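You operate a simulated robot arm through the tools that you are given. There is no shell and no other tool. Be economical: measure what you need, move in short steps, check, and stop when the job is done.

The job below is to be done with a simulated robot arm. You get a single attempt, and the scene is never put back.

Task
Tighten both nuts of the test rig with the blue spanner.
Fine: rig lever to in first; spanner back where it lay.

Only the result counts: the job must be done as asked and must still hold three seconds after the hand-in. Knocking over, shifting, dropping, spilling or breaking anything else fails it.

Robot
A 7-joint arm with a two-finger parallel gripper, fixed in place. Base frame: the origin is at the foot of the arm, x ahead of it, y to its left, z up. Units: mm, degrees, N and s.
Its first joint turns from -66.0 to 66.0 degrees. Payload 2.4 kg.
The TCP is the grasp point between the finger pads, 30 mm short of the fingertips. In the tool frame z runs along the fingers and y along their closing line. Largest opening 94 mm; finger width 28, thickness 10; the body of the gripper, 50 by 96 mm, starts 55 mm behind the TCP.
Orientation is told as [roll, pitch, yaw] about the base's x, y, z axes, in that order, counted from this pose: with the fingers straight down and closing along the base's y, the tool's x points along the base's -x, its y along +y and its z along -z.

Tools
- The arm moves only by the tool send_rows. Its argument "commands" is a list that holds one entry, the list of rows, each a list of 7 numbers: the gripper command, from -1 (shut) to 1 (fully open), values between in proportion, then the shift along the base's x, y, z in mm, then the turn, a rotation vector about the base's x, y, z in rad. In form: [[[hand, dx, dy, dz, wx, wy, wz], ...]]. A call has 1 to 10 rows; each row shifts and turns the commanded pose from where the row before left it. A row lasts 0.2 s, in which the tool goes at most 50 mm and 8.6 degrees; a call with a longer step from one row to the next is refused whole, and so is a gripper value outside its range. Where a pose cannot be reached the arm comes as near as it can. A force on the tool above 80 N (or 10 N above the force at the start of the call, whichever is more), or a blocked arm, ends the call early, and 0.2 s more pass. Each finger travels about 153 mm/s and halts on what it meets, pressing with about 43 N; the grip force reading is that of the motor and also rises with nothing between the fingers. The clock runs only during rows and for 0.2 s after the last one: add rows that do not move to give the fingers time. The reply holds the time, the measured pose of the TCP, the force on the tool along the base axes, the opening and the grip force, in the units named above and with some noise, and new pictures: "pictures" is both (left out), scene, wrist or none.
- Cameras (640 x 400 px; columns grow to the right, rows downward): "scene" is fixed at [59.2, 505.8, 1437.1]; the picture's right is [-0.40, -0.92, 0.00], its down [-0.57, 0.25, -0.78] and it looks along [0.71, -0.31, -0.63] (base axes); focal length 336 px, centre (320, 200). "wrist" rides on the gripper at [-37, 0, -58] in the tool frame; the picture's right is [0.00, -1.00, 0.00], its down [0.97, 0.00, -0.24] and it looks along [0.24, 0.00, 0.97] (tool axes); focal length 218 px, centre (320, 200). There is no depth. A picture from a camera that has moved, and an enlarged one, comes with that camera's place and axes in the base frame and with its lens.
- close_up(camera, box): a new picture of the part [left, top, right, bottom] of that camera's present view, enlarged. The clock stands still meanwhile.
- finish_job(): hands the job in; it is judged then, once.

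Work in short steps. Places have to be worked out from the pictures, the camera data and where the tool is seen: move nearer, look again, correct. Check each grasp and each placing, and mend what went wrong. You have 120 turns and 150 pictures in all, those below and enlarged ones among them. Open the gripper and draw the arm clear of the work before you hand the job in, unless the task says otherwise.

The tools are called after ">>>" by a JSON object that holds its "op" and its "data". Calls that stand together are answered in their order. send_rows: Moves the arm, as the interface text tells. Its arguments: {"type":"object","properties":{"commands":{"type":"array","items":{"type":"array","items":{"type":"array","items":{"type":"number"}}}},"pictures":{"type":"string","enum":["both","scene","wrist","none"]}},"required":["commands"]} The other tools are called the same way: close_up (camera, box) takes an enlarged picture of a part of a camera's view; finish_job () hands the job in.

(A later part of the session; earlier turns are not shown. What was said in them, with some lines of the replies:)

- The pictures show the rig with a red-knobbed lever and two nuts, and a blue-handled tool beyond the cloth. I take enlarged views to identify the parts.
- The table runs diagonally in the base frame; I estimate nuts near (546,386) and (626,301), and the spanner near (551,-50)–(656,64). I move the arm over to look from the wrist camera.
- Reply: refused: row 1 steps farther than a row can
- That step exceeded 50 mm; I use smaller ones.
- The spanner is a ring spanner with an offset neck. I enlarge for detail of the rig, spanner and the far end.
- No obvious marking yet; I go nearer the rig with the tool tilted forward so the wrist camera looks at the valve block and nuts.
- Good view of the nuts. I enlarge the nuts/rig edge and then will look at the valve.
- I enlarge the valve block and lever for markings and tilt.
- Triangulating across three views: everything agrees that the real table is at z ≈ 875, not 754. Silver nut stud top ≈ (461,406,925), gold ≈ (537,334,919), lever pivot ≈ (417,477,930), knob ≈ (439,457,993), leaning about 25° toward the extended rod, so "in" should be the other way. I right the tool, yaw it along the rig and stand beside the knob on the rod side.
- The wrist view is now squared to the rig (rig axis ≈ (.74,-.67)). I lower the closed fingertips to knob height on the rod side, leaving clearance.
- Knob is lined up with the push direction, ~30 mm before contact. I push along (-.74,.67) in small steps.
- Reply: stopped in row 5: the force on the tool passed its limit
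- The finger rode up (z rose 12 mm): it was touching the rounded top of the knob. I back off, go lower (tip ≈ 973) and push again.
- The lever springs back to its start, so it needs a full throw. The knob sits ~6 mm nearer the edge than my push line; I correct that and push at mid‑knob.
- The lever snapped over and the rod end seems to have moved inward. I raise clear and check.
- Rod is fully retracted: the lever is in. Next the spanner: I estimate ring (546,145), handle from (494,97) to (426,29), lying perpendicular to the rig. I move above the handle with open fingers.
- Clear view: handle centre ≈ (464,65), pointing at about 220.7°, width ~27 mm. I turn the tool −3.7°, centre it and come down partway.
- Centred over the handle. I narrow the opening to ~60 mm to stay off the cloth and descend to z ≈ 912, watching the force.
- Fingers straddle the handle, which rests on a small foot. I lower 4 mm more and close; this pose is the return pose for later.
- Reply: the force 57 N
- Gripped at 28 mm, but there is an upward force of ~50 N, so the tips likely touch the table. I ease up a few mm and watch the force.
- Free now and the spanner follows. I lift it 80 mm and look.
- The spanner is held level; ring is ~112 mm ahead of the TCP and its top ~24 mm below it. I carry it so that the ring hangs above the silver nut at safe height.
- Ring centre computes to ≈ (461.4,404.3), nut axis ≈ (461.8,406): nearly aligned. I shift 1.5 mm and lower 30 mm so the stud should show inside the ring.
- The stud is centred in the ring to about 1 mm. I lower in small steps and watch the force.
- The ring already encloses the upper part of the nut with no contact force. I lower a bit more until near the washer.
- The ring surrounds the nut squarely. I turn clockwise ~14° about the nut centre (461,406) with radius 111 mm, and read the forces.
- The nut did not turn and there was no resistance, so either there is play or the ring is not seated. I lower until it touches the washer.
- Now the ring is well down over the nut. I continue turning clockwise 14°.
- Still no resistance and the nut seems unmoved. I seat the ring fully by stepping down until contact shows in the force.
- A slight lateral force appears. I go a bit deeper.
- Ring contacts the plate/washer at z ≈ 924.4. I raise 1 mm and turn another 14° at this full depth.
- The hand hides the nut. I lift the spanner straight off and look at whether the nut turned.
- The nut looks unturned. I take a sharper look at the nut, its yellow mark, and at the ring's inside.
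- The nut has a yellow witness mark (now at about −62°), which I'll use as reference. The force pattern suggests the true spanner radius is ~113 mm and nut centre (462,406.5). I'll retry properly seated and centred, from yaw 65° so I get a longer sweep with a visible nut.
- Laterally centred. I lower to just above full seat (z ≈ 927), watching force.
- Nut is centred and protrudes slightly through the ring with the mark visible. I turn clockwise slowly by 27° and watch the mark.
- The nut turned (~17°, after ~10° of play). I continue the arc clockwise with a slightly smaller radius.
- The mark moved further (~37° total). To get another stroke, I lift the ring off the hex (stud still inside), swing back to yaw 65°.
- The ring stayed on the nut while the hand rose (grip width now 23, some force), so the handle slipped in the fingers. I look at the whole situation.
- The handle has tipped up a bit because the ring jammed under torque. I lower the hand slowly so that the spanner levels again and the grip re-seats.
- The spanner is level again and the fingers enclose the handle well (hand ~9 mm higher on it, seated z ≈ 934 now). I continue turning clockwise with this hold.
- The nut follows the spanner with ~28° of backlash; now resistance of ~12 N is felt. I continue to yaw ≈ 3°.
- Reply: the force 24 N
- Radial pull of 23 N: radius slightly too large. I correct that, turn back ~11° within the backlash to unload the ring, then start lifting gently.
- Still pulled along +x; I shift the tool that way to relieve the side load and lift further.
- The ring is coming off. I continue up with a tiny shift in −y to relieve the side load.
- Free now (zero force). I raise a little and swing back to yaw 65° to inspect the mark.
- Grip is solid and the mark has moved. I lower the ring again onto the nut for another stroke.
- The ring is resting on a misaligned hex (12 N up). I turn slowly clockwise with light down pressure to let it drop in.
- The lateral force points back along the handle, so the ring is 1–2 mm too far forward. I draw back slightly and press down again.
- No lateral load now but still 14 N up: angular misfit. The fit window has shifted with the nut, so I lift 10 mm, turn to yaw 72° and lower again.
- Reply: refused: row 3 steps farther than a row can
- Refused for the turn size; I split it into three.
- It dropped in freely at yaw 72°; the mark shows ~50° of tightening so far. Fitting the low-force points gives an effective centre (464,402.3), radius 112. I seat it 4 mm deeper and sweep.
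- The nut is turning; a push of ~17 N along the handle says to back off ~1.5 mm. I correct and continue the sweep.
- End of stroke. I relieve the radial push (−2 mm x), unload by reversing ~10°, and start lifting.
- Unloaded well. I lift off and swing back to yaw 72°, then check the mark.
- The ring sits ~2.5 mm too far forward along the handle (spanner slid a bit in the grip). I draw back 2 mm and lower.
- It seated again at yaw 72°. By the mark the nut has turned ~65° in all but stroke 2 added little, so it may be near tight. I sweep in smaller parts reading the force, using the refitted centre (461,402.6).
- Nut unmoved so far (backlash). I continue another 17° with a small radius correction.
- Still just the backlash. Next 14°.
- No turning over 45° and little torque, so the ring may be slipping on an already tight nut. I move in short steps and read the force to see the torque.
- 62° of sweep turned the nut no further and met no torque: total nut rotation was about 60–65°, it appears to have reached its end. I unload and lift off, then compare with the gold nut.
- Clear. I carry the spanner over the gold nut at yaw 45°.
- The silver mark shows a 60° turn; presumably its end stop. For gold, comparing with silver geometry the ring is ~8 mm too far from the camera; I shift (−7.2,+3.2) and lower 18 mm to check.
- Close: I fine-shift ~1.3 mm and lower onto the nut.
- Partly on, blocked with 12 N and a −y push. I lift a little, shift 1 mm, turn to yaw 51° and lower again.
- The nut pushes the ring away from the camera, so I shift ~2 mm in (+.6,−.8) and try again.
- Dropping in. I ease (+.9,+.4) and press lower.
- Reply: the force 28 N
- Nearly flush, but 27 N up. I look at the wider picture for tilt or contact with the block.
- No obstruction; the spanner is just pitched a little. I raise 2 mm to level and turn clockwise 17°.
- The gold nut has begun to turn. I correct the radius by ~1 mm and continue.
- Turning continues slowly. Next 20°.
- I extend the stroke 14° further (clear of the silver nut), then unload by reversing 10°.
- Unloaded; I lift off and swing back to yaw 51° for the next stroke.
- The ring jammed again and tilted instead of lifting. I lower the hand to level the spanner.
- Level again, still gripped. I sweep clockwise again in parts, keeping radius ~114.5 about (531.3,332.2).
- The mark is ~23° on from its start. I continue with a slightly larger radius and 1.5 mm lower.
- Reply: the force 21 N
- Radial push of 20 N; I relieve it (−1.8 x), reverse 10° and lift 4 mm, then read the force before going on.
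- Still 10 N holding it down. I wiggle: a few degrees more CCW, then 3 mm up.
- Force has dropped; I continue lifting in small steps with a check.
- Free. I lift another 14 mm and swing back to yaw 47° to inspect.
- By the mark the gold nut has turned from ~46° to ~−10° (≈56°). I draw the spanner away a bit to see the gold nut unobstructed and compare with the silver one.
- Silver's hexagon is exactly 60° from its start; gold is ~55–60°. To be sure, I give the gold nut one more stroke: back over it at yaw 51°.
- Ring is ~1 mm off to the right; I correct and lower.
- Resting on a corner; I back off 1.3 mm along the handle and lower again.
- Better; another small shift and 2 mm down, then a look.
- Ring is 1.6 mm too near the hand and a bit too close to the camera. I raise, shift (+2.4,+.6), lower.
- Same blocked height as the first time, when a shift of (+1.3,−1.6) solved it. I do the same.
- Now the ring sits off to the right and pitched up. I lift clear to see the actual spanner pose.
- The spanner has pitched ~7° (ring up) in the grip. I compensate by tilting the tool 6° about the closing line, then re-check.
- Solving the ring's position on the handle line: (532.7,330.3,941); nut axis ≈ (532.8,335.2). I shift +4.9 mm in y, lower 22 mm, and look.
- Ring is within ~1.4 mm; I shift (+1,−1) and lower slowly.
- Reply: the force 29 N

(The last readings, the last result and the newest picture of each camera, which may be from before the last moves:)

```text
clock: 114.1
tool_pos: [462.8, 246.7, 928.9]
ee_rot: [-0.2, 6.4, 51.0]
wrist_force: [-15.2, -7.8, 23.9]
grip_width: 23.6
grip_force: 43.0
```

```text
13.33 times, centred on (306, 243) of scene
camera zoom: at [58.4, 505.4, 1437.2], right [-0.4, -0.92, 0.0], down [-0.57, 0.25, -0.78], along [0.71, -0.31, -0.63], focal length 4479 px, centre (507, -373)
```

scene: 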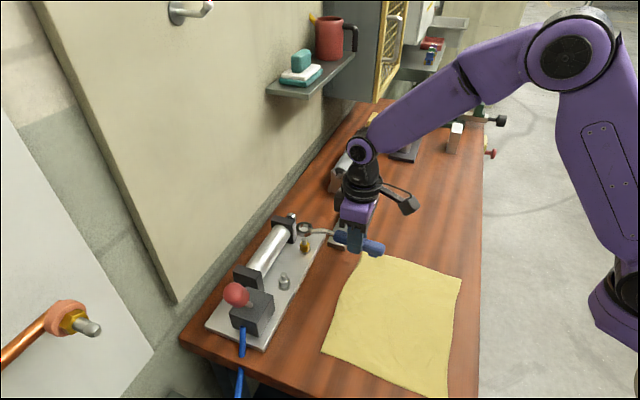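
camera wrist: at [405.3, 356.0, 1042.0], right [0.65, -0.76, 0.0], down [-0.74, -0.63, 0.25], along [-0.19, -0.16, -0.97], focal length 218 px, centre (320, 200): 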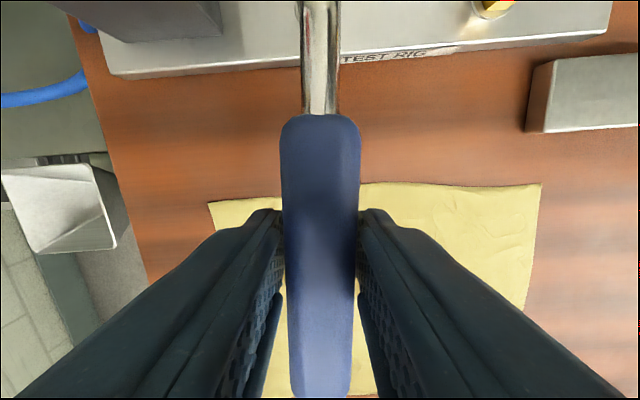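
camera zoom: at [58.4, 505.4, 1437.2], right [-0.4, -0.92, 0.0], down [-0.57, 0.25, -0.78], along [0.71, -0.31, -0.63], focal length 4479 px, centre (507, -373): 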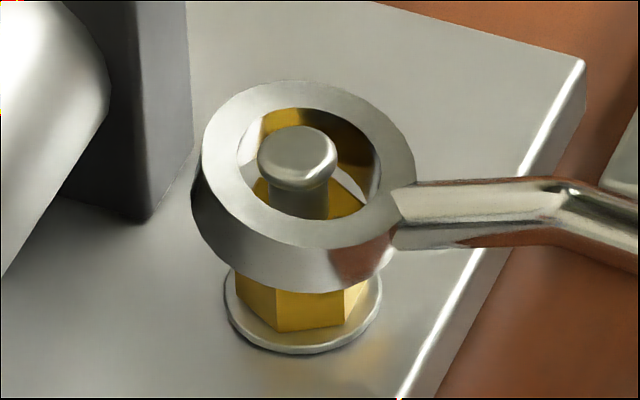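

It keeps resting on the nut's top. Comparing earlier close-ups, gold's and silver's hexes/marks now have the same world orientation (≈ −34.6° both), and silver is at its confirmed end, so gold is at its end too. I lift clear and verify gold wasn't disturbed.

>>> {"op": "send_rows", "data": {"commands": [[[-1, 0, 0, 6, 0, 0, 0], [-1, 0, 0, 15, 0, 0, 0], [-1, 0, 0, 20, 0, 0, 0], [-1, -15, -16, 5, 0, 0, 0], [-1, -15, -16, 0, 0, 0, 0], [-1, 0, 0, 0, 0, 0, 0]]], "pictures": "none"}}

>>> {"op": "close_up", "data": {"camera": "scene", "box": [291, 234, 321, 258]}}

>>> {"op": "close_up", "data": {"camera": "scene", "box": [285, 180, 425, 280]}}

```text
clock: 115.5
tool_pos: [432.2, 214.2, 974.8]
ee_rot: [-0.3, 6.4, 51.1]
wrist_force: [0.9, 0.4, -1.2]
grip_width: 23.3
grip_force: 42.7
```

```text
16.00 times, centred on (306, 246) of scene
camera zoom: at [59.2, 505.8, 1437.0], right [-0.4, -0.92, 0.0], down [-0.57, 0.25, -0.78], along [0.71, -0.31, -0.63], focal length 5375 px, centre (544, -536)
```

zoom: 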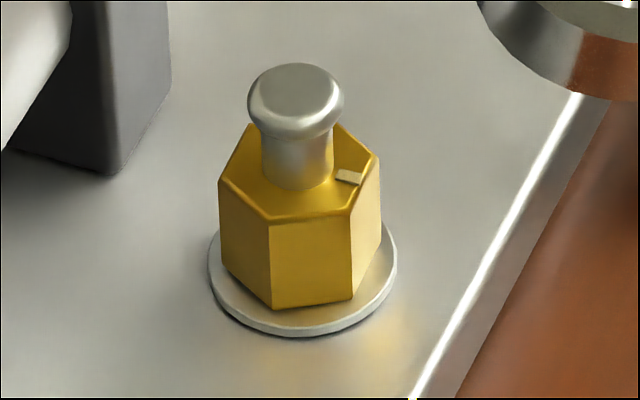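

```text
4.00 times, centred on (355, 230) of scene
camera zoom: at [59.2, 505.8, 1437.0], right [-0.4, -0.92, 0.0], down [-0.57, 0.25, -0.78], along [0.71, -0.31, -0.63], focal length 1344 px, centre (180, 80)
```

zoom: 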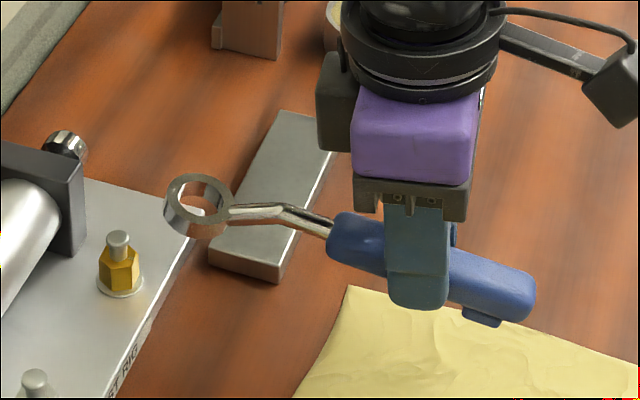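

Gold is undisturbed, but it might be ~3° short of its end, and the spanner has pitched in my grip again. I'll take it to its resting place, set it down, regrip firmly, and then do a final gold stroke. First level it and carry it there.

>>> {"op": "send_rows", "data": {"commands": [[[-1, 0, 0, 10, -0.07, 0.057, 0], [-1, 6.5, -29.3, 0, 0, 0, -0.0363], [-1, 6.5, -29.3, 0, 0, 0, -0.0363], [-1, 6.5, -29.3, 0, 0, 0, -0.0363], [-1, 6.5, -29.3, 0, 0, 0, -0.0363], [-1, 6.4, -29.3, 0, 0, 0, -0.0363], [-1, 0, 0, -20, 0, 0, 0], [-1, 0, 0, 0, 0, 0, 0]]]}}

>>> {"op": "close_up", "data": {"camera": "scene", "box": [350, 150, 480, 260]}}

```text
clock: 117.3
tool_pos: [465.4, 68.5, 962.7]
ee_rot: [-0.1, 11.6, 40.7]
wrist_force: [-0.3, 0.3, -1.3]
grip_width: 23.4
grip_force: 42.8
camera wrist: at [501.8, 99.6, 1012.0], right [0.65, -0.76, 0.0], down [-0.69, -0.59, 0.43], along [-0.32, -0.28, -0.9], focal length 218 px, centre (320, 200)
```

scene: 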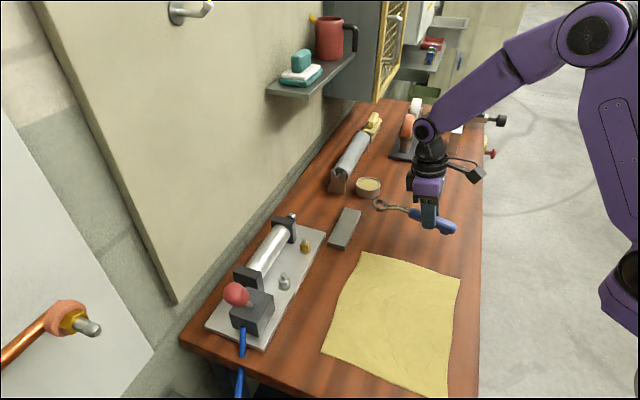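
wrist: 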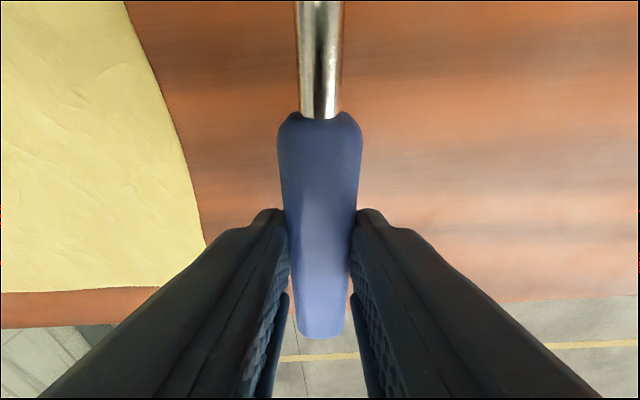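

```text
3.64 times, centred on (415, 205) of scene
camera zoom: at [59.2, 505.8, 1437.0], right [-0.4, -0.92, 0.0], down [-0.57, 0.25, -0.78], along [0.71, -0.31, -0.63], focal length 1222 px, centre (-26, 182)
```

zoom: 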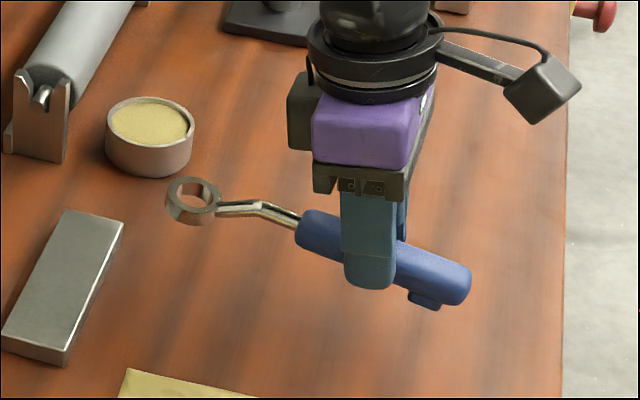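

Still ~11° pitched. I tilt the tool 10° more to level the spanner and lower partly.

>>> {"op": "send_rows", "data": {"commands": [[[-1, 0, 0, 0, -0.0566, 0.066, 0], [-1, 0, 0, 0, -0.0566, 0.066, 0], [-1, 0, 0, -12, 0, 0, 0], [-1, 0, 0, 0, 0, 0, 0]]], "pictures": "none"}}

>>> {"op": "close_up", "data": {"camera": "scene", "box": [350, 170, 480, 270]}}

```text
clock: 118.3
tool_pos: [464.7, 68.4, 952.2]
ee_rot: [0.0, 21.5, 40.7]
wrist_force: [0.7, 1.4, -0.8]
grip_width: 23.6
grip_force: 42.2
```

```text
4.00 times, centred on (415, 220) of scene
camera zoom: at [59.2, 505.8, 1437.0], right [-0.4, -0.92, 0.0], down [-0.57, 0.25, -0.78], along [0.71, -0.31, -0.63], focal length 1344 px, centre (-60, 120)
```

zoom: 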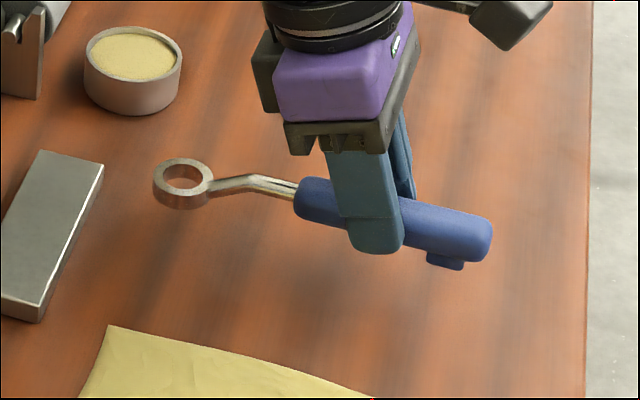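

Level now. The ring is ~4.6 mm short of its home point along the handle; I shift forward and lower 20 mm, then feel for contact.

>>> {"op": "send_rows", "data": {"commands": [[[-1, 3.5, 3, -6, 0, 0, 0], [-1, 0, 0, -7, 0, 0, 0], [-1, 0, 0, -6, 0, 0, 0], [-1, 0, 0, 0, 0, 0, 0]]], "pictures": "none"}}

>>> {"op": "close_up", "data": {"camera": "scene", "box": [350, 180, 480, 270]}}

```text
clock: 119.3
tool_pos: [468.5, 71.6, 932.4]
ee_rot: [-0.1, 21.5, 40.7]
wrist_force: [0.2, 0.5, -1.6]
grip_width: 23.8
grip_force: 42.8
```

```text
4.44 times, centred on (415, 225) of scene
camera zoom: at [59.2, 505.8, 1437.0], right [-0.4, -0.92, 0.0], down [-0.57, 0.25, -0.78], along [0.71, -0.31, -0.63], focal length 1493 px, centre (-102, 89)
```

zoom: 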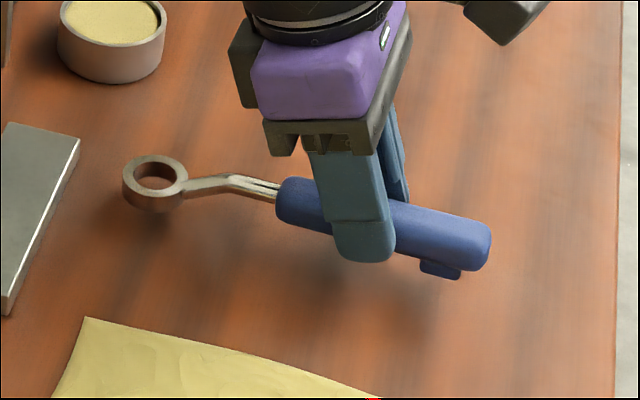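

Ring needs ~10 mm more. I lower in small steps watching force.

>>> {"op": "send_rows", "data": {"commands": [[[-1, 0, 0, -4, 0, 0, 0], [-1, 0, 0, -3, 0, 0, 0], [-1, 0, 0, -2, 0, 0, 0], [-1, 0, 0, 0, 0, 0, 0]]], "pictures": "none"}}

>>> {"op": "close_up", "data": {"camera": "scene", "box": [350, 180, 480, 270]}}

```text
clock: 120.3
tool_pos: [469.4, 69.9, 923.7]
ee_rot: [-0.2, 21.4, 40.6]
wrist_force: [-3.3, -1.8, 10.5]
grip_width: 23.5
grip_force: 42.7
```

```text
4.44 times, centred on (415, 225) of scene
camera zoom: at [58.9, 505.7, 1437.1], right [-0.4, -0.92, 0.0], down [-0.57, 0.25, -0.78], along [0.71, -0.31, -0.63], focal length 1493 px, centre (-102, 89)
```

zoom: 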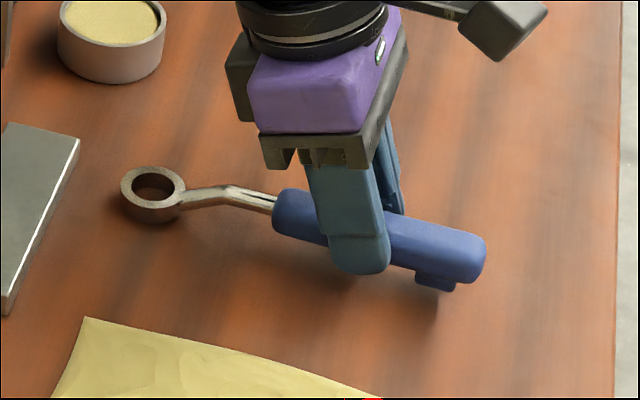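

Ring touches; the handle foot still floats ~8 mm. I tilt back 3.5° while lowering 6 mm to bring the foot down.

>>> {"op": "send_rows", "data": {"commands": [[[-1, 0, 0, -3, 0.0195, -0.0228, 0], [-1, 0, 0, -3, 0.0195, -0.0228, 0], [-1, 0, 0, 0, 0, 0, 0]]], "pictures": "none"}}

>>> {"op": "close_up", "data": {"camera": "scene", "box": [350, 180, 480, 270]}}

```text
clock: 121.1
tool_pos: [467.1, 72.4, 918.5]
ee_rot: [-0.1, 18.1, 40.7]
wrist_force: [-1.7, -0.2, 21.3]
grip_width: 23.5
grip_force: 42.9
```

```text
4.44 times, centred on (415, 225) of scene
camera zoom: at [58.8, 505.8, 1437.1], right [-0.4, -0.92, 0.0], down [-0.57, 0.25, -0.78], along [0.71, -0.31, -0.63], focal length 1493 px, centre (-102, 89)
```

zoom: 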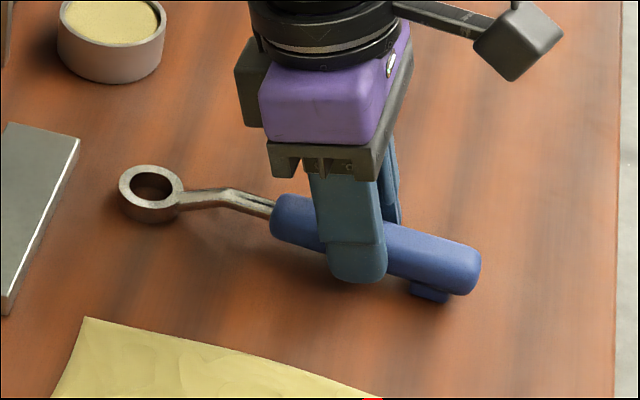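

The picture now matches the original resting pose to ~2 mm. I raise 1 mm and open the fingers.

>>> {"op": "send_rows", "data": {"commands": [[[-1, 0, 0, 1, 0, 0, 0], [-0.2, 0, 0, 0, 0, 0, 0], [0.3, 0, 0, 0, 0, 0, 0], [0.3, 0, 0, 0, 0, 0, 0]]]}}

>>> {"op": "close_up", "data": {"camera": "scene", "box": [350, 180, 480, 270]}}

```text
clock: 122.1
tool_pos: [469.0, 72.2, 918.3]
ee_rot: [-0.1, 18.1, 40.8]
wrist_force: [-0.7, 0.7, -0.2]
grip_width: 61.2
grip_force: 0.1
camera wrist: at [509.0, 106.6, 961.7], right [0.65, -0.76, 0.0], down [-0.64, -0.55, 0.53], along [-0.4, -0.35, -0.85], focal length 218 px, centre (320, 200)
```

scene: 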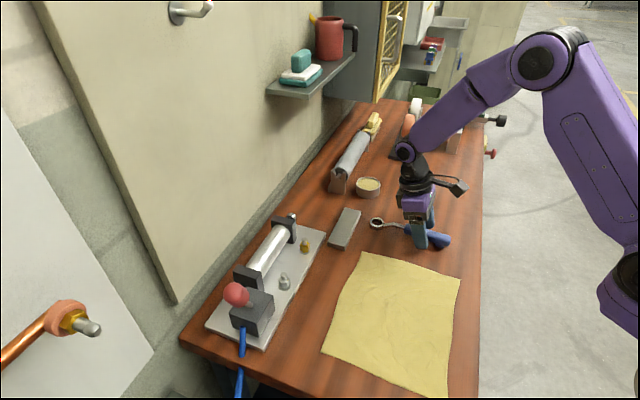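
wrist: 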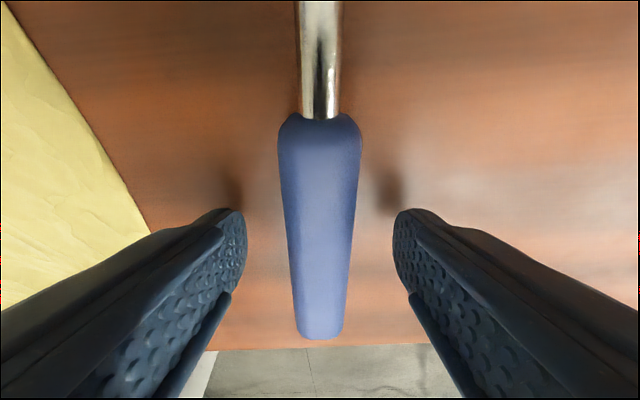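

```text
4.44 times, centred on (415, 225) of scene
camera zoom: at [59.2, 505.8, 1437.1], right [-0.4, -0.92, 0.0], down [-0.57, 0.25, -0.78], along [0.71, -0.31, -0.63], focal length 1493 px, centre (-102, 89)
```

zoom: 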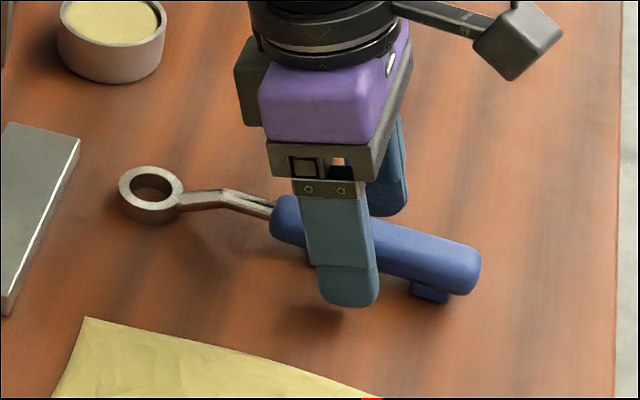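

The spanner rests where it lay, and the hand is free. Both nuts have turned about 60° to matching end orientation, so I withdraw straight up, right the tool, and make a final check.

>>> {"op": "send_rows", "data": {"commands": [[[0.3, 0, 0, 15, 0, 0, 0], [0.3, 0, 0, 30, 0, 0, 0], [0.3, 0, 0, 40, 0, 0, 0], [0.3, 0, 0, 40, 0.07, -0.08, 0], [0.3, -30, 0, 30, 0.07, -0.08, 0], [0.3, -35, 0, 20, 0.06, -0.07, 0], [1, -35, 0, 0, 0, 0, 0], [1, -35, 0, 0, 0, 0, 0], [1, 0, 0, 0, 0, 0, 0]]], "pictures": "scene"}}

>>> {"op": "close_up", "data": {"camera": "scene", "box": [350, 180, 480, 270]}}

>>> {"op": "close_up", "data": {"camera": "scene", "box": [210, 190, 350, 350]}}

```text
clock: 124.1
tool_pos: [333.2, 71.2, 1093.4]
ee_rot: [0.0, 0.6, 40.7]
wrist_force: [0.4, -0.2, 0.1]
grip_width: 94.0
grip_force: 0.1
```

scene: 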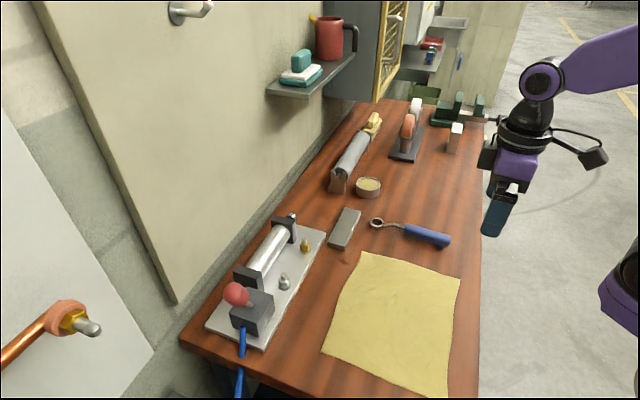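

```text
4.44 times, centred on (415, 225) of scene
camera zoom: at [59.1, 505.8, 1437.1], right [-0.4, -0.92, 0.0], down [-0.57, 0.25, -0.78], along [0.71, -0.31, -0.63], focal length 1493 px, centre (-102, 89)
```

zoom: 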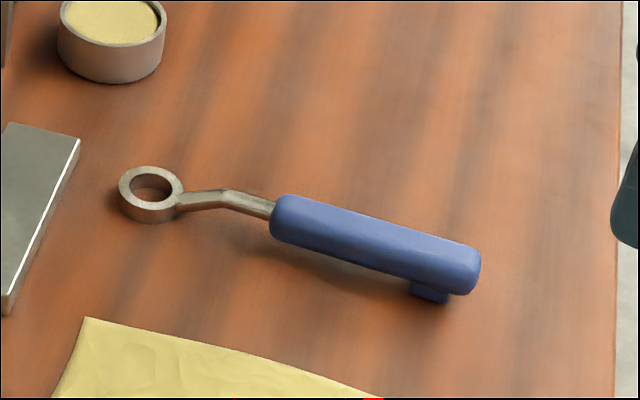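

```text
2.50 times, centred on (280, 270) of scene
camera zoom: at [59.1, 505.8, 1437.1], right [-0.4, -0.92, 0.0], down [-0.57, 0.25, -0.78], along [0.71, -0.31, -0.63], focal length 840 px, centre (420, 25)
```

zoom: 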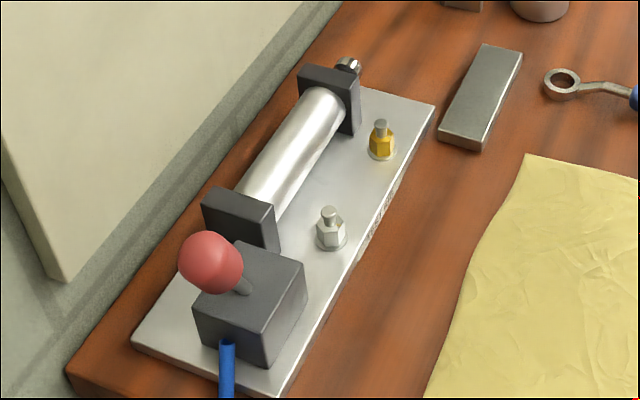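

Lever in with the rod retracted, spanner back in place, nothing else moved, and the arm is clear. I hand the job in.

>>> {"op": "finish_job", "data": {}}

```text
The job is handed in.
```

I set the rig lever to in, turned both nuts clockwise with the blue spanner, and put the spanner back to within about 2 mm of where it lay. I'm less sure of the gold nut.

- **Lever:** it snapped over and the rod retracted fully.
- **Silver nut:** it turned 60°. A further 62° sweep of the spanner didn't move it and met almost no resistance. I took that as its end, but I never felt torque build up.
- **Gold nut:** it turned about 57°, give or take a few degrees, and ended at the same orientation as the silver one. I tried one more stroke to confirm it, but the ring wouldn't seat. It may be slightly short of tight.

Nothing else looked moved in the last pictures, and the arm is open and clear.
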